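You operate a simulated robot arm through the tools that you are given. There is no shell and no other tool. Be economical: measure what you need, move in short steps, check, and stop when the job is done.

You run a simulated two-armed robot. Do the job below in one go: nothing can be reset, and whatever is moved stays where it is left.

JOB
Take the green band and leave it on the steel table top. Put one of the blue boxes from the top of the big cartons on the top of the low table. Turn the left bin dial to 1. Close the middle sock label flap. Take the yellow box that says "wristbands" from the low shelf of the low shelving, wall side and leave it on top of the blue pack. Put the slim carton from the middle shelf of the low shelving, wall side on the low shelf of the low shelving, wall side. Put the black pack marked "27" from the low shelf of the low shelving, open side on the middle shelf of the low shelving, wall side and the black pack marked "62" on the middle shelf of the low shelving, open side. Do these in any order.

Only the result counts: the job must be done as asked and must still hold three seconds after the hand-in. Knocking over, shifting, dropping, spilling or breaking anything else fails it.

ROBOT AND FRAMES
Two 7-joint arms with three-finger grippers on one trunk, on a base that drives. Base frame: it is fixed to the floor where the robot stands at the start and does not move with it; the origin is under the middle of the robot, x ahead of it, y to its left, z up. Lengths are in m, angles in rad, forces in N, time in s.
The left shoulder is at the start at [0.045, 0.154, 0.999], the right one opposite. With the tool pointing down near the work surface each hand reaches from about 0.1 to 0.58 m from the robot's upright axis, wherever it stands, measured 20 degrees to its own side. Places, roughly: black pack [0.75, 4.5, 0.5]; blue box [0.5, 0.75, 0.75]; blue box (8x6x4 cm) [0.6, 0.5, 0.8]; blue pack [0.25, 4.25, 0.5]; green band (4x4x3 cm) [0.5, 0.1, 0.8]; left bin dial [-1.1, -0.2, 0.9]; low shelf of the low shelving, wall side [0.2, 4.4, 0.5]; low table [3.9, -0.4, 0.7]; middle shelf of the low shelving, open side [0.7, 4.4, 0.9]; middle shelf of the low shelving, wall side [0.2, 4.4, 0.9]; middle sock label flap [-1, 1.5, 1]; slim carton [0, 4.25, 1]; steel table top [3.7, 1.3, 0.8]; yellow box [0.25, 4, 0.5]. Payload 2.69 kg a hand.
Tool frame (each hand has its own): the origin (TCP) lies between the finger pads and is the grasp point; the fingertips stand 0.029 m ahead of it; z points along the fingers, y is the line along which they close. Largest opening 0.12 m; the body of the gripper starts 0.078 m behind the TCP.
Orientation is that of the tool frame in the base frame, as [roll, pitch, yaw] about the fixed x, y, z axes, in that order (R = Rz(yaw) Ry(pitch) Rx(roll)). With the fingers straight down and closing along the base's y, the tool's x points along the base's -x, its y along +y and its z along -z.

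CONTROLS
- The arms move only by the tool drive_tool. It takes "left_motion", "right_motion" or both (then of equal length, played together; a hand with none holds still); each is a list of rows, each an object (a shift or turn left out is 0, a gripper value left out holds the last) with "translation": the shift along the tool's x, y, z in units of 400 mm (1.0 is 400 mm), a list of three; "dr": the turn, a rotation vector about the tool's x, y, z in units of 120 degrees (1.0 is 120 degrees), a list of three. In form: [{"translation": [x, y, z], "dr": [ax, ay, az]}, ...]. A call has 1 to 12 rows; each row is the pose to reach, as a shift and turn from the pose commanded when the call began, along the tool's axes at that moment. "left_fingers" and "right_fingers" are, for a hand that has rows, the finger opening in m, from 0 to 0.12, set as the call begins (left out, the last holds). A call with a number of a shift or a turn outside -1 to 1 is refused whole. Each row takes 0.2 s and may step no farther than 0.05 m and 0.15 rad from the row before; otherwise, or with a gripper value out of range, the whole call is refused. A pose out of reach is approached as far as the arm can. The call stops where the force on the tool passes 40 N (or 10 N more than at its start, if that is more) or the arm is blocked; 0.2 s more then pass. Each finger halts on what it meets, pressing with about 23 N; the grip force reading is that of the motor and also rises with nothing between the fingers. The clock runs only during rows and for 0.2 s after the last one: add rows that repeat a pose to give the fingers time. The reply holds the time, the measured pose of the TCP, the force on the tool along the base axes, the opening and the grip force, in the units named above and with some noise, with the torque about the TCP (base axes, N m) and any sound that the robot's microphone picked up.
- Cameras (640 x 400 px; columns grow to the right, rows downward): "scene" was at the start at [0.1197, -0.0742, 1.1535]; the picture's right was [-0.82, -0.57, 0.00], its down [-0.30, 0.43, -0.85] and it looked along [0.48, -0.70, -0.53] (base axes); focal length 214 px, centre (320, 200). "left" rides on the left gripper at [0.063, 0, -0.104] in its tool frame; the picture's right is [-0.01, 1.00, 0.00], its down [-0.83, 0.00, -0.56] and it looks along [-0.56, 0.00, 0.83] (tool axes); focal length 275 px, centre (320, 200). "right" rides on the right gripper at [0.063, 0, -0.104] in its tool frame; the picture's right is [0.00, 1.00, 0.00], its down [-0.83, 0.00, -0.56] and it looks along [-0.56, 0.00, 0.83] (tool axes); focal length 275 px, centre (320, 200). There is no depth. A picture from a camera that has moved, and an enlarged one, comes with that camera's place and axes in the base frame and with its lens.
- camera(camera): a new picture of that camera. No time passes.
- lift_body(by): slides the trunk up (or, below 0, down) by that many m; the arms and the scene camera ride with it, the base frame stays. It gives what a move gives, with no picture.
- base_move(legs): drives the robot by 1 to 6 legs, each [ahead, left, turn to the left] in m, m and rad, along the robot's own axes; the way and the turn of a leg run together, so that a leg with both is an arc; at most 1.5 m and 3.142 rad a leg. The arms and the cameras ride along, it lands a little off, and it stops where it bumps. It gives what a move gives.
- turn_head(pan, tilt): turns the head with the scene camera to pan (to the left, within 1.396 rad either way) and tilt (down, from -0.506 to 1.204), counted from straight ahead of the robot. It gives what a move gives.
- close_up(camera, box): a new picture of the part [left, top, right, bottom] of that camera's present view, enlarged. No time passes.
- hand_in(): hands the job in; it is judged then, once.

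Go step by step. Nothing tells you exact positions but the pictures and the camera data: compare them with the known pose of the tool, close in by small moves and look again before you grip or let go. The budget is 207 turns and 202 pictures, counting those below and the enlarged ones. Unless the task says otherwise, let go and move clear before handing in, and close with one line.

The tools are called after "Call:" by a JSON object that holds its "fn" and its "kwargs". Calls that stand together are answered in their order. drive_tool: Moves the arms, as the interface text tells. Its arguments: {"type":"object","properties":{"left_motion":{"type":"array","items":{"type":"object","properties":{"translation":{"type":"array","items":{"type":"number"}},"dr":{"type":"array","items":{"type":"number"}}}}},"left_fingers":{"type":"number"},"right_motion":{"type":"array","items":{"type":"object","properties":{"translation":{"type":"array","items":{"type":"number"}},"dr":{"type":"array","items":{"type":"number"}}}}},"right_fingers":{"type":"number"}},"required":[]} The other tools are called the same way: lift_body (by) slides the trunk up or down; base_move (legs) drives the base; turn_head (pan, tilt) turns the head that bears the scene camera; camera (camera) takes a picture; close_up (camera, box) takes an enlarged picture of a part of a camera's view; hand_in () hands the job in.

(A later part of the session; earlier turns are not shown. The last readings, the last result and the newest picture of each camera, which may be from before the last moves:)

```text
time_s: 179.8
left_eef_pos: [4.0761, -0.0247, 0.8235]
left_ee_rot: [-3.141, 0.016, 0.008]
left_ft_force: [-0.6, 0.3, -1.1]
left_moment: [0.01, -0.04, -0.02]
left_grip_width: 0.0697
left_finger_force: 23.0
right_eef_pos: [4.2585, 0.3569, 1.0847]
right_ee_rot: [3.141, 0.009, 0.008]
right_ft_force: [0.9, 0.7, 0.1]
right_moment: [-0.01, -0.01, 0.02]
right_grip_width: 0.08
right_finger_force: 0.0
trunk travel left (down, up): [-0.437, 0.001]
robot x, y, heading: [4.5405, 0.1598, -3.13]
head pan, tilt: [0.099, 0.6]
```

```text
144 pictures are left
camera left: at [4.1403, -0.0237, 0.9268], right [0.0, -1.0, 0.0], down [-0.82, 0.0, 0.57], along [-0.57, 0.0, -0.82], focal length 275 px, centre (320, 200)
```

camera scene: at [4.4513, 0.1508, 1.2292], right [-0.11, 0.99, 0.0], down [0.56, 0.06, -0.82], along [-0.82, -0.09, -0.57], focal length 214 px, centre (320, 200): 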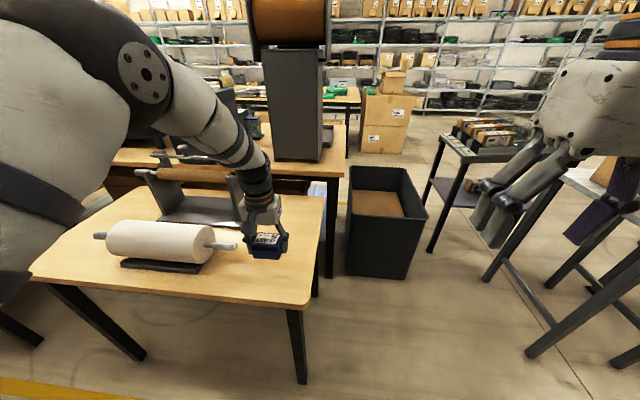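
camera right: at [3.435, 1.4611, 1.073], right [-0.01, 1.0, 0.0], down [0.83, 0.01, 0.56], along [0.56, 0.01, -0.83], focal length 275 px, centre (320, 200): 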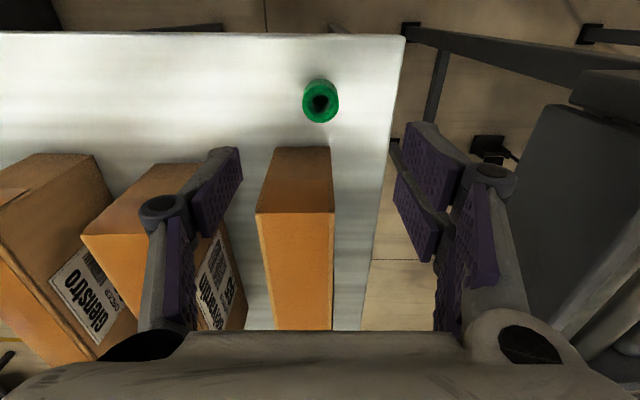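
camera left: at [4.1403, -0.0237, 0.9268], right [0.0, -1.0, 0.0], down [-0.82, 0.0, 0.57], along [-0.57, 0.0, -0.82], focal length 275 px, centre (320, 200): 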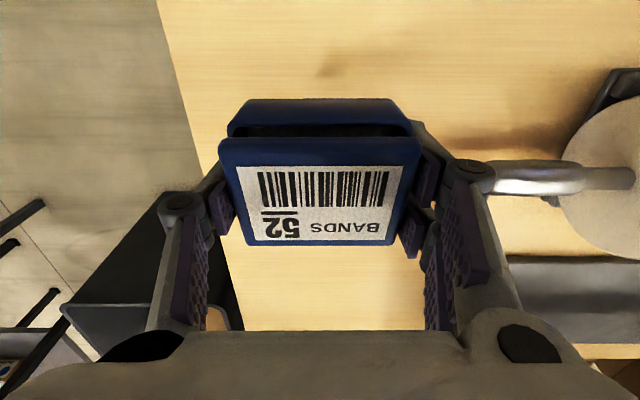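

Call:
{"fn": "drive_tool", "kwargs": {"left_motion": [{"translation": [0.03, -0.04, 0.05]}, {"translation": [0.03, -0.04, 0.12]}, {"translation": [0.03, -0.04, 0.19]}]}}

Call:
{"fn": "drive_tool", "kwargs": {"left_motion": [{"translation": [0, 0, 0.008]}, {"translation": [0, 0, 0.016]}, {"translation": [0, 0, 0.024]}, {"translation": [0, 0, 0.032]}, {"translation": [0, 0, 0.04]}, {"translation": [0, 0, 0.048]}, {"translation": [0, 0, 0.056]}, {"translation": [0, 0, 0.064]}, {"translation": [0, 0, 0.072]}]}}

Call:
{"fn": "camera", "kwargs": {"camera": "left"}}

```text
time_s: 180.6
left_eef_pos: [4.0834, -0.0071, 0.7486]
left_ee_rot: [3.142, 0.016, 0.008]
left_ft_force: [0.0, 0.6, -0.3]
left_moment: [0.0, 0.04, 0.01]
left_grip_width: 0.0696
left_finger_force: 23.2
right_eef_pos: [4.259, 0.3574, 1.0853]
right_ee_rot: [3.139, 0.005, 0.009]
right_ft_force: [0.7, 0.2, 0.7]
right_moment: [-0.01, 0.01, -0.03]
right_grip_width: 0.0796
right_finger_force: 0.0
trunk travel left (down, up): [-0.437, 0.001]
robot x, y, heading: [4.5405, 0.1592, -3.128]
head pan, tilt: [0.099, 0.6]
```

```text
time_s: 182.8
left_eef_pos: [4.0842, -0.0038, 0.7256]
left_ee_rot: [3.139, 0.025, 0.01]
left_ft_force: [11.5, -0.4, 34.9]
left_moment: [-0.57, -0.85, 0.23]
left_grip_width: 0.0698
left_finger_force: 23.3
right_eef_pos: [4.2614, 0.3581, 1.0869]
right_ee_rot: [3.138, 0.013, 0.01]
right_ft_force: [-0.3, 0.2, 0.3]
right_moment: [0.0, 0.03, -0.01]
right_grip_width: 0.0801
right_finger_force: 0.1
trunk travel left (down, up): [-0.437, 0.001]
robot x, y, heading: [4.5436, 0.1583, -3.128]
head pan, tilt: [0.099, 0.6]
stopped in row 9 (left hand): the force on the tool passed its limit at 43 N (the readings are from after the stop); the commanded pose is now the measured one
```

```text
143 pictures are left
camera left: at [4.1502, -0.0039, 0.828], right [0.01, -1.0, 0.0], down [-0.82, 0.0, 0.58], along [-0.58, 0.0, -0.82], focal length 275 px, centre (320, 200)
```

left: 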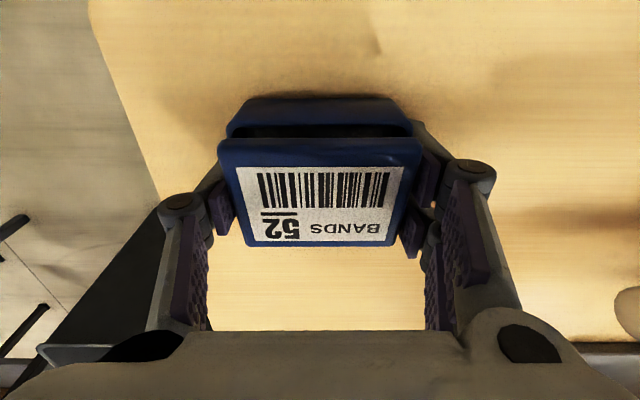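

Contact on the table. Easing, opening, then rising.

Call:
{"fn": "drive_tool", "kwargs": {"left_motion": [{"translation": [0, 0, -0.004]}, {"translation": [0, 0, -0.004]}, {"translation": [0, 0, -0.004]}], "left_fingers": 0.1}}

Call:
{"fn": "drive_tool", "kwargs": {"left_motion": [{"translation": [0, 0, -0.06]}, {"translation": [0, 0, -0.16]}, {"translation": [0, 0, -0.28]}, {"translation": [0, 0, -0.4]}, {"translation": [0, 0, -0.52]}, {"translation": [0, 0, -0.64]}, {"translation": [0, 0, -0.76]}, {"translation": [0, 0, -0.88]}, {"translation": [0, 0, -0.97]}]}}

Call:
{"fn": "camera", "kwargs": {"camera": "left"}}

Call:
{"fn": "camera", "kwargs": {"camera": "scene"}}

```text
time_s: 183.6
left_eef_pos: [4.0838, -0.0051, 0.7232]
left_ee_rot: [3.141, 0.018, 0.008]
left_ft_force: [-1.2, 0.3, 0.1]
left_moment: [0.02, 0.0, 0.01]
left_grip_width: 0.1001
left_finger_force: 0.0
right_eef_pos: [4.2586, 0.3567, 1.0862]
right_ee_rot: [3.139, 0.007, 0.008]
right_ft_force: [0.6, 0.8, 0.1]
right_moment: [0.0, -0.04, -0.04]
right_grip_width: 0.0799
right_finger_force: 0.0
trunk travel left (down, up): [-0.437, 0.001]
robot x, y, heading: [4.5419, 0.16, -3.131]
head pan, tilt: [0.099, 0.6]
```

```text
time_s: 185.6
left_eef_pos: [4.0914, -0.0071, 1.1111]
left_ee_rot: [3.139, 0.017, 0.008]
left_ft_force: [0.9, -0.4, 0.3]
left_moment: [0.0, 0.0, -0.02]
left_grip_width: 0.1
left_finger_force: 0.1
right_eef_pos: [4.2587, 0.3573, 1.0853]
right_ee_rot: [3.139, 0.008, 0.008]
right_ft_force: [-0.5, -0.3, -0.4]
right_moment: [0.01, 0.02, -0.02]
right_grip_width: 0.0801
right_finger_force: 0.2
trunk travel left (down, up): [-0.437, 0.001]
robot x, y, heading: [4.5415, 0.1623, -3.129]
head pan, tilt: [0.099, 0.6]
```

```text
142 pictures are left
camera left: at [4.1564, -0.0062, 1.2132], right [0.0, -1.0, 0.0], down [-0.82, 0.0, 0.57], along [-0.57, 0.0, -0.82], focal length 275 px, centre (320, 200)
```

left: 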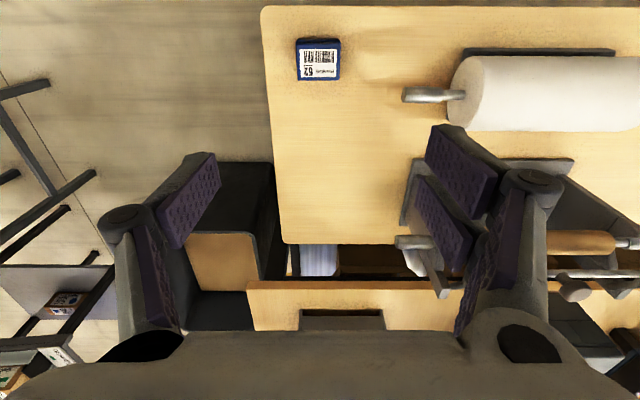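

```text
141 pictures are left
camera scene: at [4.4524, 0.151, 1.2294], right [-0.11, 0.99, 0.0], down [0.56, 0.06, -0.83], along [-0.82, -0.09, -0.56], focal length 214 px, centre (320, 200)
```

scene: 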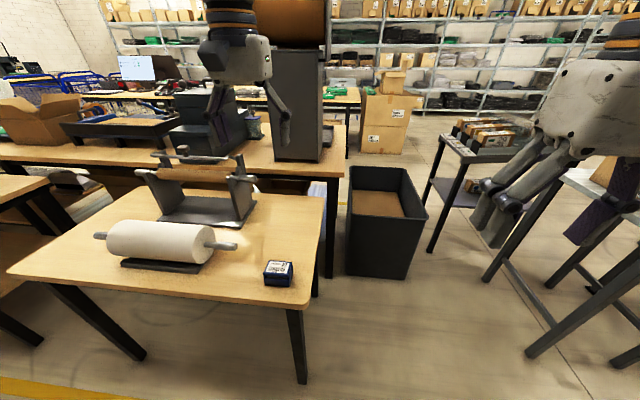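

The blue box is on the low table. Now heading back to the shelving.

Call:
{"fn": "base_move", "kwargs": {"legs": [[-0.25, 0.0, 0.0], [0.0, 0.0, -1.585], [1.4, 0.0, 0.0], [1.4, 0.0, 0.0]]}}

```text
time_s: 204.6
left_eef_pos: [4.6582, 3.4455, 1.1101]
left_ee_rot: [-3.141, 0.019, -1.577]
left_ft_force: [0.5, 0.0, 0.1]
left_moment: [-0.02, -0.02, 0.0]
left_grip_width: 0.1
left_finger_force: 0.0
right_eef_pos: [5.0185, 3.2705, 1.086]
right_ee_rot: [3.138, 0.009, -1.58]
right_ft_force: [0.4, -0.5, 0.3]
right_moment: [-0.02, 0.02, -0.03]
right_grip_width: 0.0797
right_finger_force: 0.1
trunk travel left (down, up): [-0.437, 0.001]
robot x, y, heading: [4.8225, 2.9882, 1.565]
head pan, tilt: [0.099, 0.6]
```

Call:
{"fn": "base_move", "kwargs": {"legs": [[0.97, 0.0, 0.0], [0.0, 0.0, 1.577]]}}

Call:
{"fn": "turn_head", "kwargs": {"pan": 0.0, "tilt": 0.5}}

```text
time_s: 213.4
left_eef_pos: [4.3701, 3.8003, 1.109]
left_ee_rot: [-3.141, 0.021, -0.014]
left_ft_force: [0.7, 0.1, -0.2]
left_moment: [0.0, 0.0, -0.02]
left_grip_width: 0.1001
left_finger_force: 0.0
right_eef_pos: [4.5466, 4.1605, 1.0869]
right_ee_rot: [3.138, 0.009, -0.017]
right_ft_force: [0.2, 0.5, 0.5]
right_moment: [-0.02, 0.03, -0.03]
right_grip_width: 0.08
right_finger_force: 0.1
trunk travel left (down, up): [-0.437, 0.001]
robot x, y, heading: [4.8267, 3.9609, 3.13]
head pan, tilt: [0.099, 0.6]
```

```text
time_s: 214.1
left_eef_pos: [4.3704, 3.7996, 1.1094]
left_ee_rot: [3.14, 0.017, -0.013]
left_ft_force: [-0.2, 0.1, 0.5]
left_moment: [-0.02, -0.01, 0.02]
left_grip_width: 0.1002
left_finger_force: 0.0
right_eef_pos: [4.5473, 4.1598, 1.0865]
right_ee_rot: [3.139, 0.008, -0.015]
right_ft_force: [0.6, 0.2, 0.3]
right_moment: [0.0, 0.01, 0.03]
right_grip_width: 0.0801
right_finger_force: 0.0
trunk travel left (down, up): [-0.437, 0.001]
robot x, y, heading: [4.8231, 3.9602, 3.129]
head pan, tilt: [0.0, 0.499]
```

Call:
{"fn": "base_move", "kwargs": {"legs": [[1.3, 0.0, 0.012]]}}

Call:
{"fn": "base_move", "kwargs": {"legs": [[1.3, 0.0, 0.0]]}}

Call:
{"fn": "turn_head", "kwargs": {"pan": 0.0, "tilt": 0.4}}

```text
time_s: 220.6
left_eef_pos: [3.0884, 3.8321, 1.1104]
left_ee_rot: [3.141, 0.017, -0.029]
left_ft_force: [-0.3, -0.2, -0.2]
left_moment: [-0.03, 0.02, -0.02]
left_grip_width: 0.1002
left_finger_force: 0.0
right_eef_pos: [3.2699, 4.1884, 1.0848]
right_ee_rot: [3.14, 0.009, -0.029]
right_ft_force: [0.0, 0.5, 0.4]
right_moment: [0.0, -0.02, -0.03]
right_grip_width: 0.0801
right_finger_force: 0.1
trunk travel left (down, up): [-0.437, 0.001]
robot x, y, heading: [3.5442, 3.9798, 3.114]
head pan, tilt: [0.0, 0.499]
```

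```text
time_s: 226.9
left_eef_pos: [1.8219, 3.8595, 1.1097]
left_ee_rot: [-3.141, 0.019, -0.022]
left_ft_force: [-0.5, 0.6, 0.4]
left_moment: [0.02, -0.03, -0.03]
left_grip_width: 0.0998
left_finger_force: 0.1
right_eef_pos: [2.0015, 4.2178, 1.086]
right_ee_rot: [3.14, 0.009, -0.025]
right_ft_force: [-1.0, -0.9, -0.2]
right_moment: [0.01, -0.03, -0.01]
right_grip_width: 0.0801
right_finger_force: 0.1
trunk travel left (down, up): [-0.437, 0.001]
robot x, y, heading: [2.2804, 4.0158, 3.122]
head pan, tilt: [0.0, 0.499]
```

```text
time_s: 227.6
left_eef_pos: [1.8227, 3.8589, 1.1101]
left_ee_rot: [3.139, 0.017, -0.023]
left_ft_force: [-0.1, -0.9, -0.3]
left_moment: [0.0, 0.02, -0.04]
left_grip_width: 0.0999
left_finger_force: 0.1
right_eef_pos: [2.0016, 4.2178, 1.0845]
right_ee_rot: [3.138, 0.007, -0.023]
right_ft_force: [-0.2, 0.5, 0.2]
right_moment: [-0.01, 0.01, 0.01]
right_grip_width: 0.0799
right_finger_force: 0.0
trunk travel left (down, up): [-0.437, 0.001]
robot x, y, heading: [2.2807, 4.0104, 3.12]
head pan, tilt: [0.0, 0.4]
```

Call:
{"fn": "camera", "kwargs": {"camera": "scene"}}

```text
140 pictures are left
camera scene: at [2.1837, 4.0141, 1.2475], right [0.02, 1.0, 0.0], down [0.39, -0.01, -0.92], along [-0.92, 0.02, -0.39], focal length 214 px, centre (320, 200)
```

scene: 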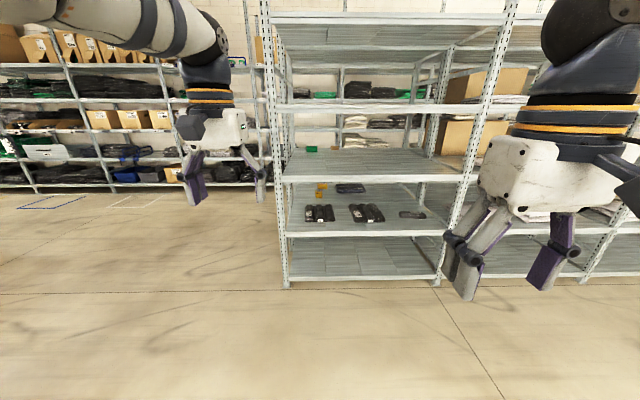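

Call:
{"fn": "close_up", "kwargs": {"camera": "scene", "box": [260, 130, 480, 270]}}

```text
2.86 times, centred on (370, 200) of scene
camera zoom: at [2.1837, 4.0141, 1.2475], right [0.02, 1.0, 0.0], down [0.39, -0.01, -0.92], along [-0.92, 0.02, -0.39], focal length 613 px, centre (177, 200)
```

zoom: 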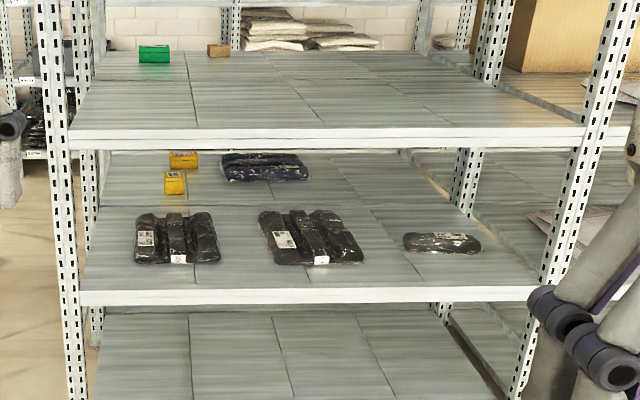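

The low shelving bay spans y≈3.78–4.8; packs are on the open-side low shelf; yellow boxes and blue pack are at the back (wall side). Moving closer for labels.

Call:
{"fn": "base_move", "kwargs": {"legs": [[0.6, -0.1, 0.015]]}}

Call:
{"fn": "lift_body", "kwargs": {"by": -0.2}}

Call:
{"fn": "turn_head", "kwargs": {"pan": 0.0, "tilt": 0.45}}

```text
time_s: 231.1
left_eef_pos: [1.2235, 3.9657, 1.1104]
left_ee_rot: [3.14, 0.018, -0.013]
left_ft_force: [-0.2, 0.6, 0.3]
left_moment: [-0.04, -0.03, 0.0]
left_grip_width: 0.1001
left_finger_force: 0.0
right_eef_pos: [1.3996, 4.3244, 1.086]
right_ee_rot: [3.137, 0.01, -0.013]
right_ft_force: [-0.5, -0.6, -0.5]
right_moment: [0.0, -0.05, 0.0]
right_grip_width: 0.0802
right_finger_force: 0.0
trunk travel left (down, up): [-0.437, 0.001]
robot x, y, heading: [1.6754, 4.1237, 3.128]
head pan, tilt: [0.0, 0.4]
```

```text
time_s: 233.2
left_eef_pos: [1.1902, 3.9653, 0.7615]
left_ee_rot: [-3.141, -0.317, -0.016]
left_ft_force: [0.2, -0.3, 0.7]
left_moment: [0.0, 0.05, 0.01]
left_grip_width: 0.0999
left_finger_force: 0.0
right_eef_pos: [1.4001, 4.3259, 0.8871]
right_ee_rot: [3.139, 0.008, -0.016]
right_ft_force: [0.9, 0.5, 0.6]
right_moment: [0.03, -0.01, -0.03]
right_grip_width: 0.0799
right_finger_force: 0.2
trunk travel left (down, up): [-0.237, 0.201]
robot x, y, heading: [1.6778, 4.1192, 3.131]
head pan, tilt: [0.0, 0.4]
```

```text
time_s: 233.8
left_eef_pos: [1.1906, 3.9641, 0.7612]
left_ee_rot: [3.141, -0.317, -0.016]
left_ft_force: [0.9, -0.3, 0.9]
left_moment: [-0.01, -0.01, 0.03]
left_grip_width: 0.0999
left_finger_force: 0.0
right_eef_pos: [1.4003, 4.3245, 0.8878]
right_ee_rot: [3.137, 0.008, -0.012]
right_ft_force: [-0.1, -0.1, -0.6]
right_moment: [-0.04, -0.01, 0.01]
right_grip_width: 0.08
right_finger_force: 0.1
trunk travel left (down, up): [-0.237, 0.201]
robot x, y, heading: [1.6811, 4.1221, 3.133]
head pan, tilt: [0.0, 0.45]
```

Call:
{"fn": "camera", "kwargs": {"camera": "scene"}}

Call:
{"fn": "close_up", "kwargs": {"camera": "scene", "box": [200, 150, 480, 325]}}

```text
138 pictures are left
camera scene: at [1.4783, 4.1247, 1.0269], right [0.01, 1.0, 0.0], down [0.43, -0.01, -0.9], along [-0.9, 0.01, -0.43], focal length 214 px, centre (320, 200)
```

scene: 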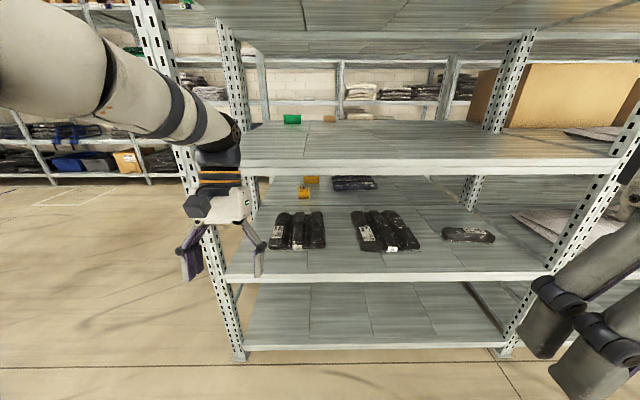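

```text
2.29 times, centred on (340, 238) of scene
camera zoom: at [1.4783, 4.1247, 1.0269], right [0.01, 1.0, 0.0], down [0.43, -0.01, -0.9], along [-0.9, 0.01, -0.43], focal length 490 px, centre (274, 114)
```

zoom: 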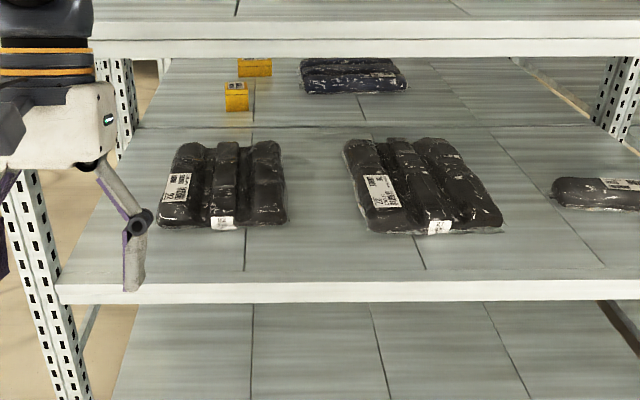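

Call:
{"fn": "close_up", "kwargs": {"camera": "scene", "box": [260, 200, 340, 250]}}

Call:
{"fn": "close_up", "kwargs": {"camera": "scene", "box": [340, 200, 420, 250]}}

Call:
{"fn": "close_up", "kwargs": {"camera": "scene", "box": [430, 210, 510, 260]}}

Call:
{"fn": "close_up", "kwargs": {"camera": "scene", "box": [280, 165, 390, 205]}}

Call:
{"fn": "close_up", "kwargs": {"camera": "scene", "box": [270, 100, 350, 150]}}

```text
8.00 times, centred on (300, 225) of scene
camera zoom: at [1.4783, 4.1247, 1.0269], right [0.01, 1.0, 0.0], down [0.43, -0.01, -0.9], along [-0.9, 0.01, -0.43], focal length 1716 px, centre (480, 0)
```

zoom: 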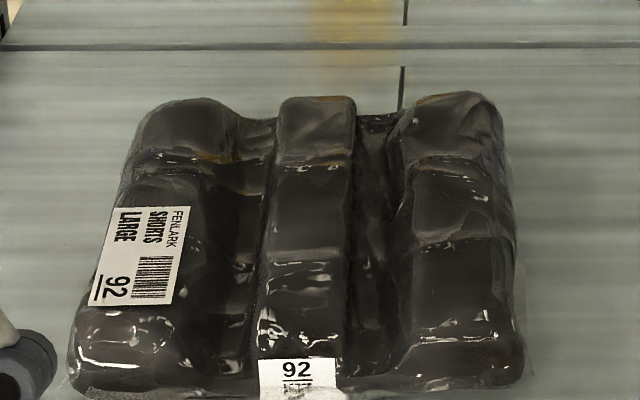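

```text
8.00 times, centred on (380, 225) of scene
camera zoom: at [1.4783, 4.1247, 1.0269], right [0.01, 1.0, 0.0], down [0.43, -0.01, -0.9], along [-0.9, 0.01, -0.43], focal length 1716 px, centre (-160, 0)
```

zoom: 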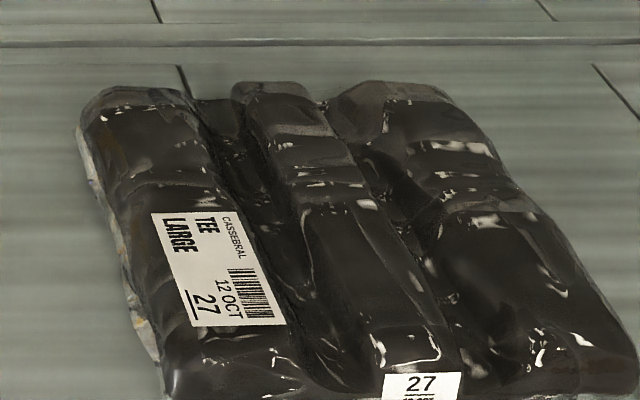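

```text
8.00 times, centred on (470, 235) of scene
camera zoom: at [1.4783, 4.1247, 1.0269], right [0.01, 1.0, 0.0], down [0.43, -0.01, -0.9], along [-0.9, 0.01, -0.43], focal length 1716 px, centre (-880, -80)
```

zoom: 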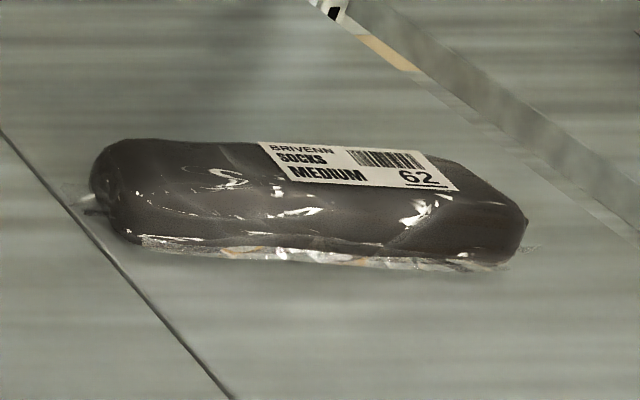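

```text
5.82 times, centred on (335, 185) of scene
camera zoom: at [1.4783, 4.1247, 1.0269], right [0.01, 1.0, 0.0], down [0.43, -0.01, -0.9], along [-0.9, 0.01, -0.43], focal length 1248 px, centre (233, 287)
```

zoom: 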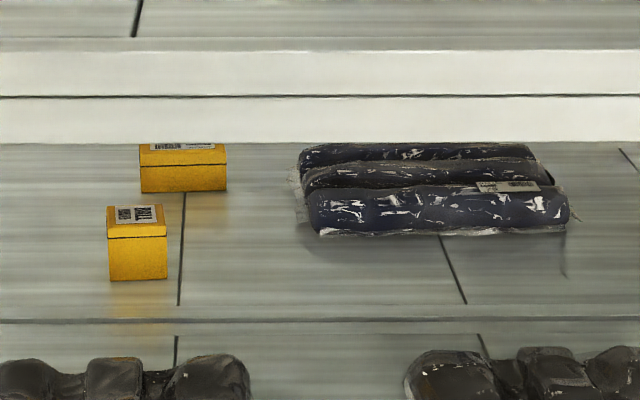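

```text
8.00 times, centred on (310, 125) of scene
camera zoom: at [1.4783, 4.1247, 1.0269], right [0.01, 1.0, 0.0], down [0.43, -0.01, -0.9], along [-0.9, 0.01, -0.43], focal length 1716 px, centre (400, 800)
```

zoom: 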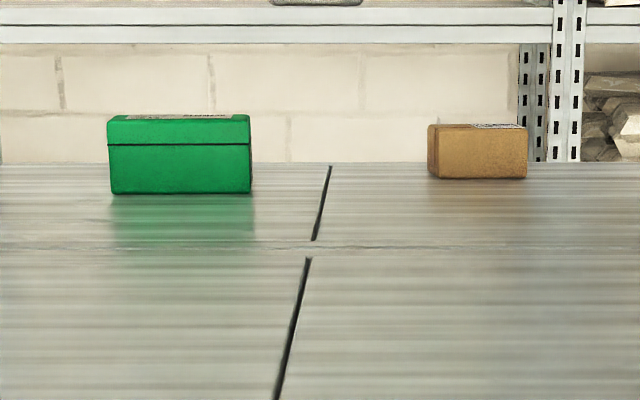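

Pack 27 is at y≈4.40 (three lobes with a graspable middle bar), pack 62 is the roll at y≈4.73. I'll check the base footprint to know how close I can get.

Call:
{"fn": "turn_head", "kwargs": {"pan": 0.0, "tilt": 1.2}}

```text
time_s: 234.9
left_eef_pos: [1.1913, 3.9669, 0.7615]
left_ee_rot: [-3.141, -0.317, -0.011]
left_ft_force: [-0.4, 0.2, 0.0]
left_moment: [-0.02, -0.02, 0.04]
left_grip_width: 0.1001
left_finger_force: 0.1
right_eef_pos: [1.4004, 4.3268, 0.8866]
right_ee_rot: [3.137, 0.007, -0.012]
right_ft_force: [0.4, -0.2, 0.4]
right_moment: [0.0, -0.03, 0.0]
right_grip_width: 0.0799
right_finger_force: 0.0
trunk travel left (down, up): [-0.237, 0.201]
robot x, y, heading: [1.6784, 4.1245, 3.13]
head pan, tilt: [0.0, 1.201]
```

Call:
{"fn": "camera", "kwargs": {"camera": "scene"}}

```text
131 pictures are left
camera scene: at [1.5142, 4.1242, 0.9687], right [0.01, 1.0, 0.0], down [0.93, -0.01, -0.36], along [-0.36, 0.0, -0.93], focal length 214 px, centre (320, 200)
```

scene: 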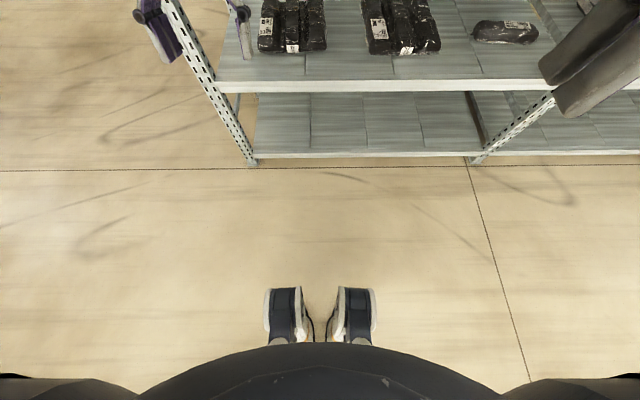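

The feet reach only about 0.15 m ahead of the axis, so I can stand close. First I'll lower the trunk and set both hands vertical and low, outside the shelf.

Call:
{"fn": "lift_body", "kwargs": {"by": -0.13}}

Call:
{"fn": "drive_tool", "kwargs": {"left_motion": [{"translation": [0.1, 0, 0.033], "dr": [0, -0.05, 0]}, {"translation": [0.2, 0, 0.066], "dr": [0, -0.1, 0]}, {"translation": [0.3, 0, 0.1], "dr": [0, -0.151, 0]}, {"translation": [0.404, 0, 0.133], "dr": [0, -0.151, 0]}], "right_motion": [{"translation": [0, 0, 0.1]}, {"translation": [0, 0, 0.2]}, {"translation": [0, 0, 0.3]}, {"translation": [0, 0, 0.34]}], "left_fingers": 0.09, "right_fingers": 0.11}}

```text
time_s: 236.5
left_eef_pos: [1.1904, 3.9655, 0.6323]
left_ee_rot: [-3.141, -0.316, -0.014]
left_ft_force: [0.5, -0.1, 0.4]
left_moment: [0.02, 0.0, -0.05]
left_grip_width: 0.0998
left_finger_force: 0.0
right_eef_pos: [1.4002, 4.3253, 0.7565]
right_ee_rot: [3.14, 0.009, -0.014]
right_ft_force: [0.2, 0.3, 0.4]
right_moment: [0.01, 0.0, -0.02]
right_grip_width: 0.0798
right_finger_force: 0.0
trunk travel left (down, up): [-0.107, 0.331]
robot x, y, heading: [1.6769, 4.1225, 3.129]
head pan, tilt: [0.0, 1.201]
```

```text
time_s: 237.5
left_eef_pos: [1.3614, 3.9639, 0.633]
left_ee_rot: [-3.141, 0.002, -0.013]
left_ft_force: [-0.5, 0.2, -0.2]
left_moment: [0.04, 0.01, 0.02]
left_grip_width: 0.0898
left_finger_force: 0.1
right_eef_pos: [1.3818, 4.3217, 0.6296]
right_ee_rot: [3.141, 0.006, -0.014]
right_ft_force: [-0.1, -0.4, 0.0]
right_moment: [-0.02, -0.01, -0.01]
right_grip_width: 0.1102
right_finger_force: 0.1
right hand out of reach, approached as far as the arm can: row 3, 4
trunk travel left (down, up): [-0.107, 0.331]
robot x, y, heading: [1.6771, 4.1218, 3.127]
head pan, tilt: [0.0, 1.201]
```

Call:
{"fn": "base_move", "kwargs": {"legs": [[0.1, -0.45, 0.012]]}}

Call:
{"fn": "drive_tool", "kwargs": {"left_motion": [{"translation": [-0.1, 0, 0.05]}, {"translation": [-0.2, 0, 0.11]}, {"translation": [-0.3, 0, 0.17]}, {"translation": [-0.32, 0, 0.18]}], "right_motion": [{"translation": [-0.1, 0, 0.05]}, {"translation": [-0.2, 0, 0.11]}, {"translation": [-0.3, 0, 0.17]}, {"translation": [-0.32, 0, 0.18]}]}}

Call:
{"fn": "turn_head", "kwargs": {"pan": 0.0, "tilt": 0.5}}

```text
time_s: 241.4
left_eef_pos: [1.267, 4.4018, 0.6337]
left_ee_rot: [3.141, 0.0, -0.004]
left_ft_force: [0.4, 0.2, 0.5]
left_moment: [0.01, 0.02, -0.01]
left_grip_width: 0.0898
left_finger_force: 0.1
right_eef_pos: [1.285, 4.7589, 0.6305]
right_ee_rot: [3.138, 0.005, -0.008]
right_ft_force: [0.0, 0.0, -0.5]
right_moment: [-0.03, -0.03, 0.0]
right_grip_width: 0.11
right_finger_force: 0.0
trunk travel left (down, up): [-0.107, 0.331]
robot x, y, heading: [1.5843, 4.56, 3.14]
head pan, tilt: [0.0, 1.201]
```

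```text
time_s: 242.4
left_eef_pos: [1.139, 4.4017, 0.5587]
left_ee_rot: [3.141, 0.0, -0.006]
left_ft_force: [0.2, 0.1, 0.0]
left_moment: [0.0, -0.01, -0.01]
left_grip_width: 0.0897
left_finger_force: 0.1
right_eef_pos: [1.1552, 4.7599, 0.5588]
right_ee_rot: [3.14, 0.007, -0.007]
right_ft_force: [0.1, -1.2, 0.6]
right_moment: [0.02, 0.01, -0.03]
right_grip_width: 0.11
right_finger_force: 0.0
trunk travel left (down, up): [-0.107, 0.331]
robot x, y, heading: [1.5776, 4.5637, 3.141]
head pan, tilt: [0.0, 1.201]
```

```text
time_s: 243.5
left_eef_pos: [1.1399, 4.4022, 0.5606]
left_ee_rot: [3.14, -0.002, -0.004]
left_ft_force: [0.4, 0.0, -0.3]
left_moment: [0.0, 0.01, 0.01]
left_grip_width: 0.0902
left_finger_force: 0.0
right_eef_pos: [1.1563, 4.7598, 0.558]
right_ee_rot: [3.14, 0.005, -0.006]
right_ft_force: [0.3, 0.2, -0.6]
right_moment: [0.0, -0.04, -0.03]
right_grip_width: 0.1101
right_finger_force: 0.0
trunk travel left (down, up): [-0.107, 0.331]
robot x, y, heading: [1.585, 4.5611, 3.143]
head pan, tilt: [0.0, 0.499]
```

Call:
{"fn": "camera", "kwargs": {"camera": "scene"}}

Call:
{"fn": "camera", "kwargs": {"camera": "left"}}

Call:
{"fn": "camera", "kwargs": {"camera": "right"}}

```text
130 pictures are left
camera scene: at [1.3398, 4.5636, 0.8793], right [0.0, 1.0, 0.0], down [0.48, 0.0, -0.88], along [-0.88, 0.0, -0.48], focal length 214 px, centre (320, 200)
```

scene: 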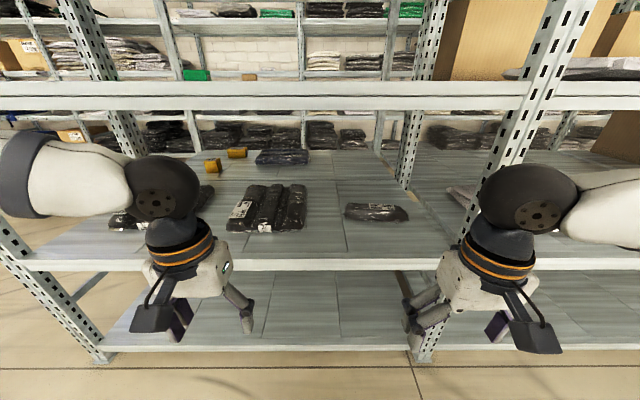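

```text
129 pictures are left
camera left: at [1.2036, 4.402, 0.6647], right [-0.01, -1.0, 0.0], down [-0.83, 0.01, 0.56], along [-0.56, 0.01, -0.83], focal length 275 px, centre (320, 200)
```

left: 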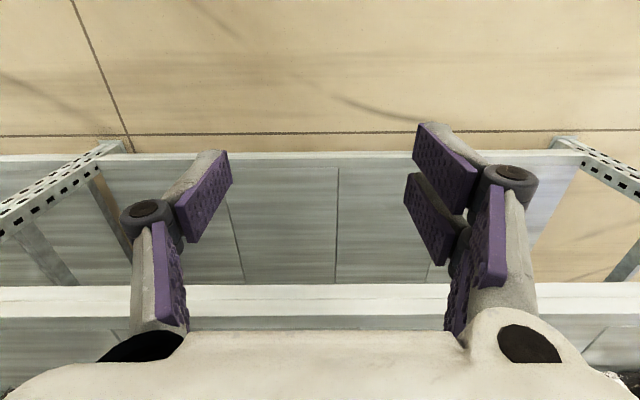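

```text
128 pictures are left
camera right: at [1.2209, 4.7598, 0.6625], right [0.0, -1.0, 0.0], down [-0.83, 0.0, 0.56], along [-0.56, 0.0, -0.83], focal length 275 px, centre (320, 200)
```

right: 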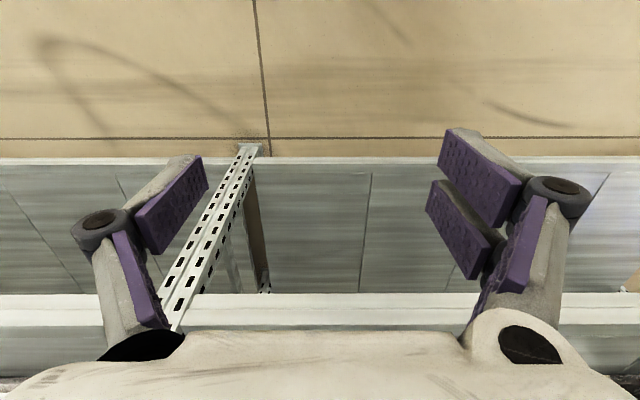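

The roll 62 suits the left hand (the right forearm would hit the upright). I'll retract the right hand, turn the left gripper 90° and shift right.

Call:
{"fn": "drive_tool", "kwargs": {"left_motion": [{"dr": [0, 0, 0.07]}, {"dr": [0, 0, 0.14]}, {"dr": [0, 0, 0.21]}, {"dr": [0, 0, 0.28]}, {"dr": [0, 0, 0.35]}, {"dr": [0, 0, 0.42]}, {"dr": [0, 0, 0.49]}, {"dr": [0, 0, 0.56]}, {"dr": [0, 0, 0.63]}, {"dr": [0, 0, 0.7]}, {"dr": [0, 0, 0.75]}], "right_motion": [{"translation": [0.05, 0, -0.05]}, {"translation": [0.1, 0, -0.1]}, {"translation": [0.15, 0, -0.15]}, {"translation": [0.2, 0, -0.2]}, {"translation": [0.25, 0, -0.25]}, {"translation": [0.3, 0, -0.28]}, {"translation": [0.34, 0, -0.28]}, {"translation": [0.34, 0, -0.28]}, {"translation": [0.34, 0, -0.28]}, {"translation": [0.34, 0, -0.28]}, {"translation": [0.34, 0, -0.28]}]}}

Call:
{"fn": "base_move", "kwargs": {"legs": [[0.0, -0.34, 0.0]]}}

Call:
{"fn": "camera", "kwargs": {"camera": "left"}}

Call:
{"fn": "camera", "kwargs": {"camera": "scene"}}

```text
time_s: 245.9
left_eef_pos: [1.14, 4.4031, 0.5605]
left_ee_rot: [3.141, -0.001, -1.58]
left_ft_force: [0.4, -0.5, 0.0]
left_moment: [-0.04, 0.01, 0.02]
left_grip_width: 0.0901
left_finger_force: 0.2
right_eef_pos: [1.2925, 4.7599, 0.6698]
right_ee_rot: [3.141, 0.005, -0.006]
right_ft_force: [-0.2, 0.0, 0.1]
right_moment: [-0.04, -0.02, -0.04]
right_grip_width: 0.1099
right_finger_force: 0.2
trunk travel left (down, up): [-0.107, 0.331]
robot x, y, heading: [1.5841, 4.5646, 3.138]
head pan, tilt: [0.0, 0.499]
```

```text
time_s: 249.1
left_eef_pos: [1.1407, 4.7419, 0.5594]
left_ee_rot: [-3.141, -0.001, -1.58]
left_ft_force: [-0.7, -1.3, 0.4]
left_moment: [0.01, -0.01, -0.01]
left_grip_width: 0.09
left_finger_force: 0.0
right_eef_pos: [1.2933, 5.097, 0.6688]
right_ee_rot: [3.141, 0.004, -0.01]
right_ft_force: [-0.7, 0.1, 0.0]
right_moment: [-0.04, -0.01, 0.0]
right_grip_width: 0.1101
right_finger_force: 0.0
trunk travel left (down, up): [-0.107, 0.331]
robot x, y, heading: [1.5826, 4.8997, 3.136]
head pan, tilt: [0.0, 0.499]
```

```text
127 pictures are left
camera left: at [1.1404, 4.6778, 0.6639], right [-1.0, 0.01, 0.0], down [0.01, 0.83, 0.56], along [0.01, 0.56, -0.83], focal length 275 px, centre (320, 200)
```

left: 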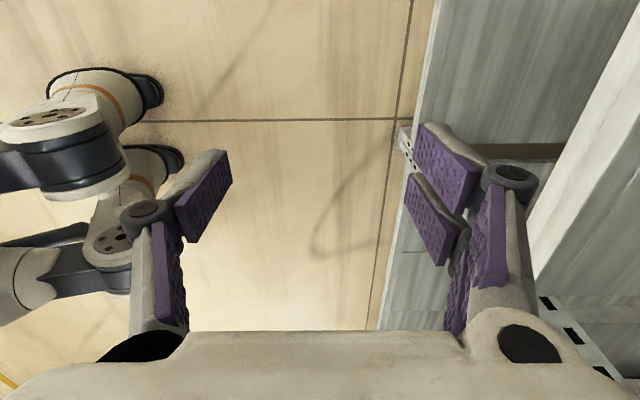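

```text
126 pictures are left
camera scene: at [1.3415, 4.901, 0.8794], right [0.01, 1.0, 0.0], down [0.48, 0.0, -0.88], along [-0.88, 0.01, -0.48], focal length 214 px, centre (320, 200)
```

scene: 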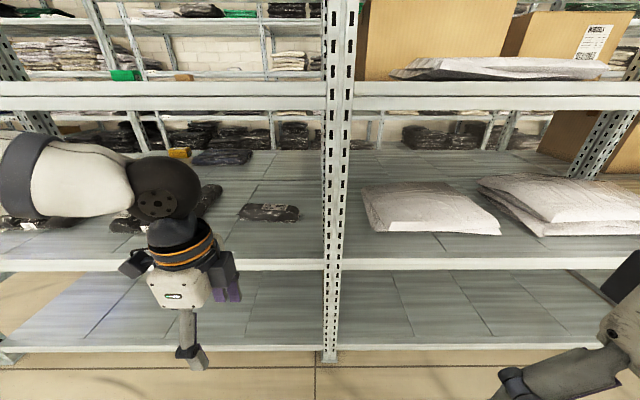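

Roll 62 is centred near (0.765, 4.745), ends 4.65–4.84. I'll enter left of its end and slide the open fingers over it from the side.

Call:
{"fn": "base_move", "kwargs": {"legs": [[0.0, 0.145, 0.005], [0.22, 0.0, 0.0]]}}

Call:
{"fn": "camera", "kwargs": {"camera": "left"}}

Call:
{"fn": "camera", "kwargs": {"camera": "scene"}}

```text
time_s: 252.2
left_eef_pos: [0.9286, 4.5888, 0.5578]
left_ee_rot: [-3.135, -0.006, -1.581]
left_ft_force: [0.4, 0.5, -0.4]
left_moment: [0.03, -0.01, 0.03]
left_grip_width: 0.0899
left_finger_force: 0.1
right_eef_pos: [1.0743, 4.9465, 0.6703]
right_ee_rot: [3.14, 0.006, -0.001]
right_ft_force: [-0.4, -0.3, -0.4]
right_moment: [-0.03, 0.03, -0.05]
right_grip_width: 0.11
right_finger_force: 0.1
trunk travel left (down, up): [-0.107, 0.331]
robot x, y, heading: [1.3641, 4.7503, -3.135]
head pan, tilt: [0.0, 0.499]
stopped in leg 2: the robot was blocked; the commanded pose is now the measured one
```

```text
125 pictures are left
camera left: at [0.9267, 4.5265, 0.6621], right [-1.0, 0.02, -0.01], down [0.01, 0.83, 0.55], along [0.01, 0.55, -0.83], focal length 275 px, centre (320, 200)
```

left: 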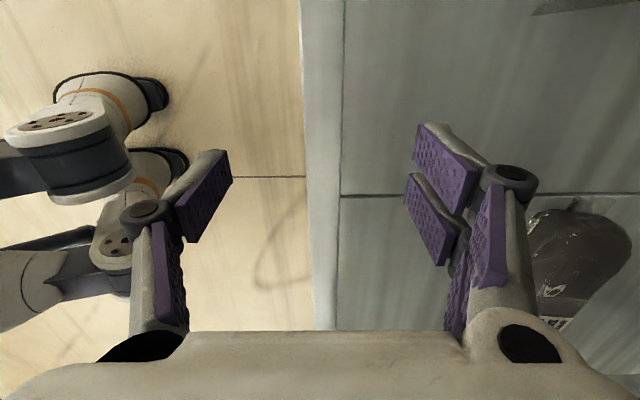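

```text
124 pictures are left
camera scene: at [1.1237, 4.7506, 0.8796], right [0.0, 1.0, 0.0], down [0.48, 0.0, -0.88], along [-0.88, 0.0, -0.48], focal length 214 px, centre (320, 200)
```

scene: 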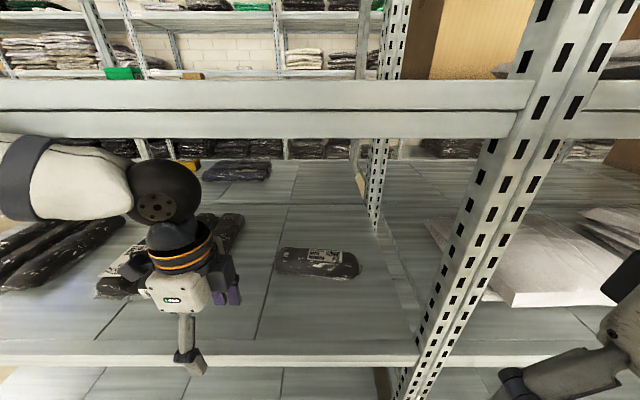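

The base stopped, blocked at x=1.364. I'll look down to see why.

Call:
{"fn": "turn_head", "kwargs": {"pan": 0.0, "tilt": 1.2}}

```text
time_s: 253.3
left_eef_pos: [0.9281, 4.5897, 0.5571]
left_ee_rot: [-3.134, -0.004, -1.583]
left_ft_force: [0.3, 0.0, 0.6]
left_moment: [0.03, 0.01, 0.03]
left_grip_width: 0.0901
left_finger_force: 0.0
right_eef_pos: [1.0747, 4.9464, 0.6697]
right_ee_rot: [3.14, 0.007, -0.002]
right_ft_force: [-0.5, -0.1, -0.3]
right_moment: [-0.01, -0.01, -0.02]
right_grip_width: 0.1099
right_finger_force: 0.1
trunk travel left (down, up): [-0.107, 0.331]
robot x, y, heading: [1.3688, 4.7497, -3.135]
head pan, tilt: [0.0, 1.201]
```

Call:
{"fn": "camera", "kwargs": {"camera": "scene"}}

Call:
{"fn": "camera", "kwargs": {"camera": "right"}}

```text
123 pictures are left
camera scene: at [1.1588, 4.7506, 0.8259], right [0.0, 1.0, 0.0], down [0.93, 0.0, -0.36], along [-0.36, 0.0, -0.93], focal length 214 px, centre (320, 200)
```

scene: 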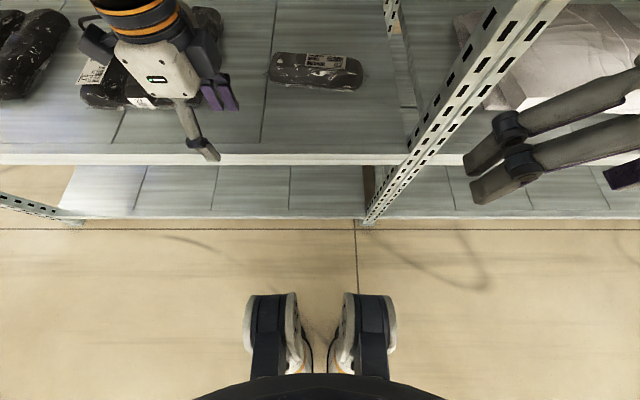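

```text
122 pictures are left
camera right: at [1.1387, 4.9462, 0.7738], right [0.0, -1.0, 0.0], down [-0.83, 0.0, 0.56], along [-0.56, 0.0, -0.83], focal length 275 px, centre (320, 200)
```

right: 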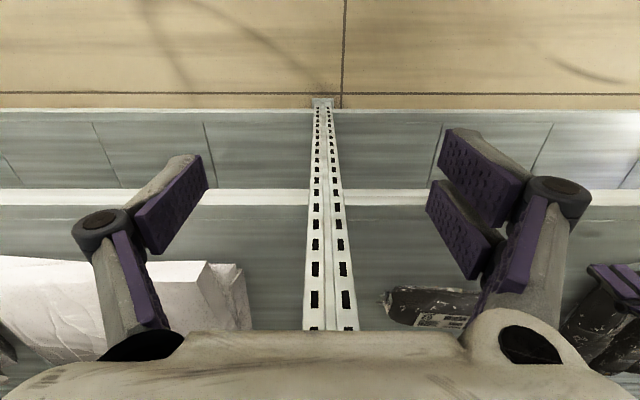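

Likely the left forearm touched the middle shelf's lip. I'll back off, lower the trunk for a lower elbow, and re-raise the hand.

Call:
{"fn": "base_move", "kwargs": {"legs": [[-0.14, 0.0, -0.006]]}}

Call:
{"fn": "lift_body", "kwargs": {"by": -0.1}}

Call:
{"fn": "drive_tool", "kwargs": {"left_motion": [{"translation": [0, 0, -0.1]}, {"translation": [0, 0, -0.2]}, {"translation": [0, 0, -0.215]}]}}

Call:
{"fn": "turn_head", "kwargs": {"pan": 0.0, "tilt": 0.4}}

```text
time_s: 254.6
left_eef_pos: [1.0665, 4.5922, 0.5585]
left_ee_rot: [-3.136, -0.004, -1.59]
left_ft_force: [-0.2, -0.7, 0.6]
left_moment: [0.0, 0.0, -0.01]
left_grip_width: 0.0901
left_finger_force: 0.1
right_eef_pos: [1.2152, 4.9476, 0.6694]
right_ee_rot: [3.14, 0.005, -0.007]
right_ft_force: [0.2, -0.2, -0.6]
right_moment: [0.02, 0.0, 0.02]
right_grip_width: 0.11
right_finger_force: 0.1
trunk travel left (down, up): [-0.107, 0.331]
robot x, y, heading: [1.5077, 4.7492, 3.134]
head pan, tilt: [0.0, 1.201]
```

```text
time_s: 255.9
left_eef_pos: [1.0672, 4.5906, 0.4581]
left_ee_rot: [-3.135, -0.005, -1.589]
left_ft_force: [0.3, 0.2, -0.3]
left_moment: [-0.01, 0.0, 0.0]
left_grip_width: 0.09
left_finger_force: 0.0
right_eef_pos: [1.2135, 4.9477, 0.5747]
right_ee_rot: [3.141, 0.003, -0.008]
right_ft_force: [-0.5, 0.4, 0.4]
right_moment: [-0.02, 0.02, 0.0]
right_grip_width: 0.1098
right_finger_force: 0.1
trunk travel left (down, up): [-0.007, 0.431]
robot x, y, heading: [1.5066, 4.7528, 3.132]
head pan, tilt: [0.0, 1.201]
```

```text
time_s: 256.8
left_eef_pos: [1.0667, 4.5931, 0.543]
left_ee_rot: [-3.135, -0.006, -1.589]
left_ft_force: [-0.2, -0.3, 1.0]
left_moment: [0.03, 0.0, 0.01]
left_grip_width: 0.0899
left_finger_force: 0.2
right_eef_pos: [1.2132, 4.9494, 0.5736]
right_ee_rot: [3.14, 0.003, -0.009]
right_ft_force: [0.0, 0.1, 0.1]
right_moment: [0.01, 0.01, -0.03]
right_grip_width: 0.1099
right_finger_force: 0.1
trunk travel left (down, up): [-0.007, 0.431]
robot x, y, heading: [1.5062, 4.7527, 3.133]
head pan, tilt: [0.0, 1.201]
```

```text
time_s: 257.9
left_eef_pos: [1.066, 4.5932, 0.5435]
left_ee_rot: [-3.134, -0.006, -1.59]
left_ft_force: [0.3, 0.1, 0.6]
left_moment: [0.0, 0.01, 0.03]
left_grip_width: 0.0899
left_finger_force: 0.0
right_eef_pos: [1.2129, 4.9473, 0.5735]
right_ee_rot: [3.14, 0.003, -0.008]
right_ft_force: [-1.1, 0.0, -0.4]
right_moment: [-0.03, -0.01, -0.02]
right_grip_width: 0.1101
right_finger_force: 0.1
trunk travel left (down, up): [-0.007, 0.431]
robot x, y, heading: [1.5049, 4.755, 3.136]
head pan, tilt: [0.0, 0.4]
```

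Call:
{"fn": "camera", "kwargs": {"camera": "scene"}}

```text
121 pictures are left
camera scene: at [1.2305, 4.7524, 0.7889], right [0.01, 1.0, 0.0], down [0.39, 0.0, -0.92], along [-0.92, 0.01, -0.39], focal length 214 px, centre (320, 200)
```

scene: 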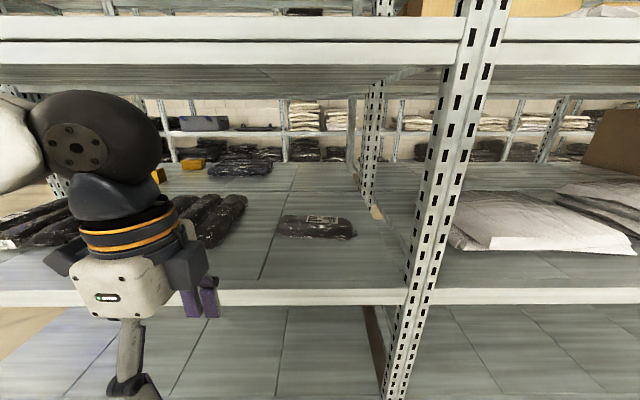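

Call:
{"fn": "base_move", "kwargs": {"legs": [[0.1, 0.0, 0.006]]}}

Call:
{"fn": "drive_tool", "kwargs": {"left_motion": [{"translation": [0, 0.1, 0]}, {"translation": [0, 0.2, 0]}, {"translation": [0, 0.3, 0.0]}, {"translation": [0, 0.4, 0.0]}]}}

Call:
{"fn": "camera", "kwargs": {"camera": "scene"}}

Call:
{"fn": "camera", "kwargs": {"camera": "left"}}

```text
time_s: 259.0
left_eef_pos: [0.9669, 4.5899, 0.5436]
left_ee_rot: [-3.133, -0.006, -1.584]
left_ft_force: [0.1, 0.1, -0.5]
left_moment: [0.0, 0.04, 0.0]
left_grip_width: 0.0899
left_finger_force: 0.1
right_eef_pos: [1.1114, 4.9458, 0.5732]
right_ee_rot: [3.14, 0.003, -0.002]
right_ft_force: [0.0, -0.7, 0.2]
right_moment: [-0.01, 0.01, -0.03]
right_grip_width: 0.11
right_finger_force: 0.1
trunk travel left (down, up): [-0.007, 0.431]
robot x, y, heading: [1.4033, 4.7524, -3.147]
head pan, tilt: [0.0, 0.4]
```

```text
time_s: 260.0
left_eef_pos: [0.8052, 4.5908, 0.5417]
left_ee_rot: [-3.135, -0.005, -1.583]
left_ft_force: [-0.9, -0.4, -0.1]
left_moment: [0.01, -0.02, 0.02]
left_grip_width: 0.09
left_finger_force: 0.2
right_eef_pos: [1.1106, 4.9466, 0.5726]
right_ee_rot: [3.14, 0.003, -0.003]
right_ft_force: [-0.1, -0.9, 0.4]
right_moment: [-0.01, 0.02, 0.03]
right_grip_width: 0.1099
right_finger_force: 0.1
trunk travel left (down, up): [-0.007, 0.431]
robot x, y, heading: [1.402, 4.7494, -3.135]
head pan, tilt: [0.0, 0.4]
```

```text
120 pictures are left
camera scene: at [1.1297, 4.7508, 0.7889], right [0.0, 1.0, 0.0], down [0.39, 0.0, -0.92], along [-0.92, 0.0, -0.39], focal length 214 px, centre (320, 200)
```

scene: 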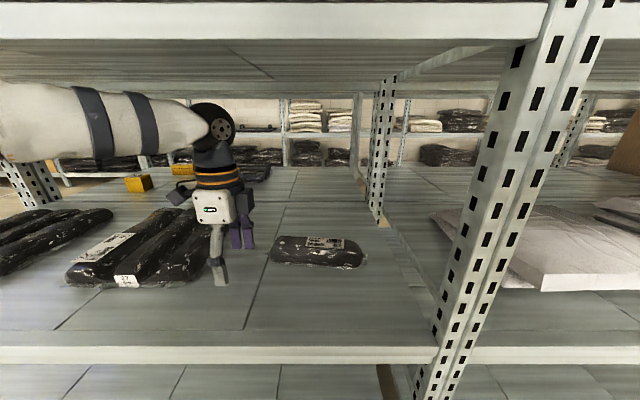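

```text
119 pictures are left
camera left: at [0.8034, 4.5283, 0.6452], right [-1.0, 0.02, -0.01], down [0.01, 0.83, 0.55], along [0.02, 0.55, -0.83], focal length 275 px, centre (320, 200)
```

left: 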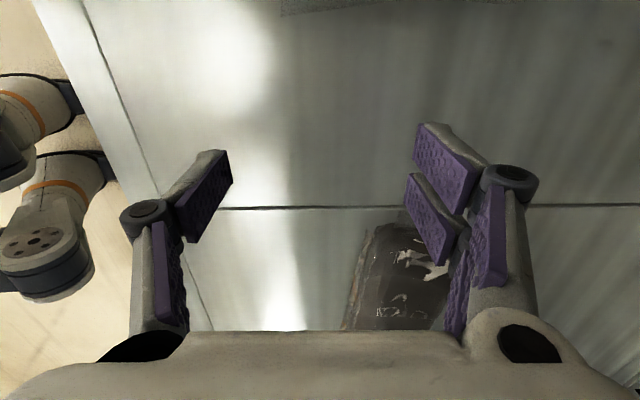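

Reach is good. Roll end is at x≈0.764. Moving in and sliding over the roll.

Call:
{"fn": "drive_tool", "kwargs": {"left_motion": [{"translation": [0, 0.108, 0]}]}}

Call:
{"fn": "drive_tool", "kwargs": {"left_motion": [{"translation": [-0.08, 0, 0]}, {"translation": [-0.16, 0, 0]}, {"translation": [-0.24, 0, 0]}, {"translation": [-0.32, 0.0, 0]}]}}

Call:
{"fn": "camera", "kwargs": {"camera": "scene"}}

Call:
{"fn": "camera", "kwargs": {"camera": "left"}}

```text
time_s: 260.4
left_eef_pos: [0.7618, 4.5917, 0.5393]
left_ee_rot: [-3.133, -0.005, -1.586]
left_ft_force: [0.3, 0.0, -0.8]
left_moment: [0.04, -0.04, 0.03]
left_grip_width: 0.0903
left_finger_force: 0.1
right_eef_pos: [1.1109, 4.9464, 0.5733]
right_ee_rot: [3.14, 0.005, 0.0]
right_ft_force: [-0.3, -0.9, -0.4]
right_moment: [0.02, 0.0, 0.04]
right_grip_width: 0.1099
right_finger_force: 0.1
trunk travel left (down, up): [-0.007, 0.431]
robot x, y, heading: [1.4022, 4.752, -3.14]
head pan, tilt: [0.0, 0.4]
```

```text
time_s: 261.4
left_eef_pos: [0.7637, 4.7183, 0.5425]
left_ee_rot: [-3.136, -0.004, -1.584]
left_ft_force: [0.4, 0.4, -0.2]
left_moment: [0.0, -0.02, 0.01]
left_grip_width: 0.09
left_finger_force: 0.0
right_eef_pos: [1.1116, 4.9471, 0.5739]
right_ee_rot: [3.14, 0.004, -0.002]
right_ft_force: [0.7, -0.9, 0.4]
right_moment: [-0.02, -0.01, 0.02]
right_grip_width: 0.11
right_finger_force: 0.0
trunk travel left (down, up): [-0.007, 0.431]
robot x, y, heading: [1.4035, 4.7508, -3.14]
head pan, tilt: [0.0, 0.4]
```

```text
118 pictures are left
camera scene: at [1.1297, 4.7508, 0.7889], right [0.0, 1.0, 0.0], down [0.39, 0.0, -0.92], along [-0.92, 0.0, -0.39], focal length 214 px, centre (320, 200)
```

scene: 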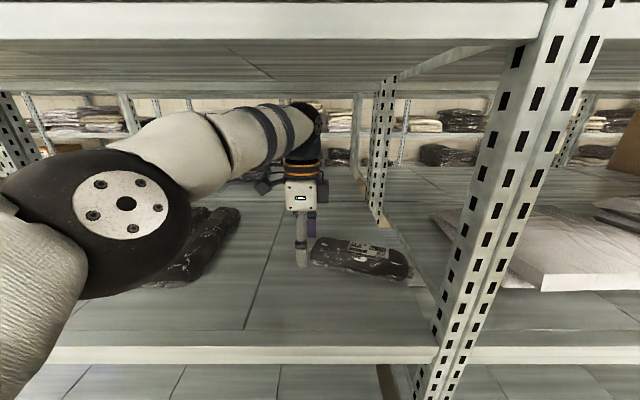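

```text
117 pictures are left
camera left: at [0.763, 4.6568, 0.6469], right [-1.0, 0.02, -0.01], down [0.01, 0.83, 0.55], along [0.02, 0.55, -0.83], focal length 275 px, centre (320, 200)
```

left: 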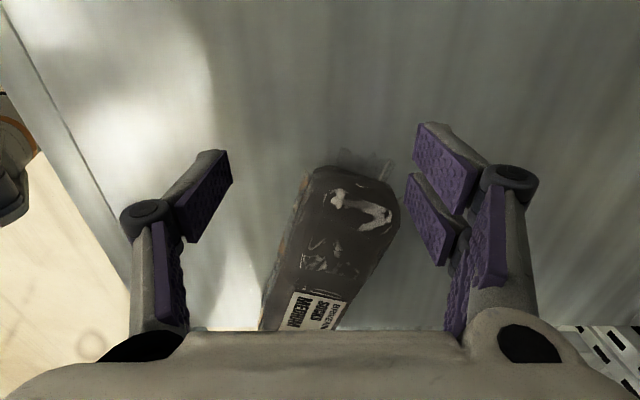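

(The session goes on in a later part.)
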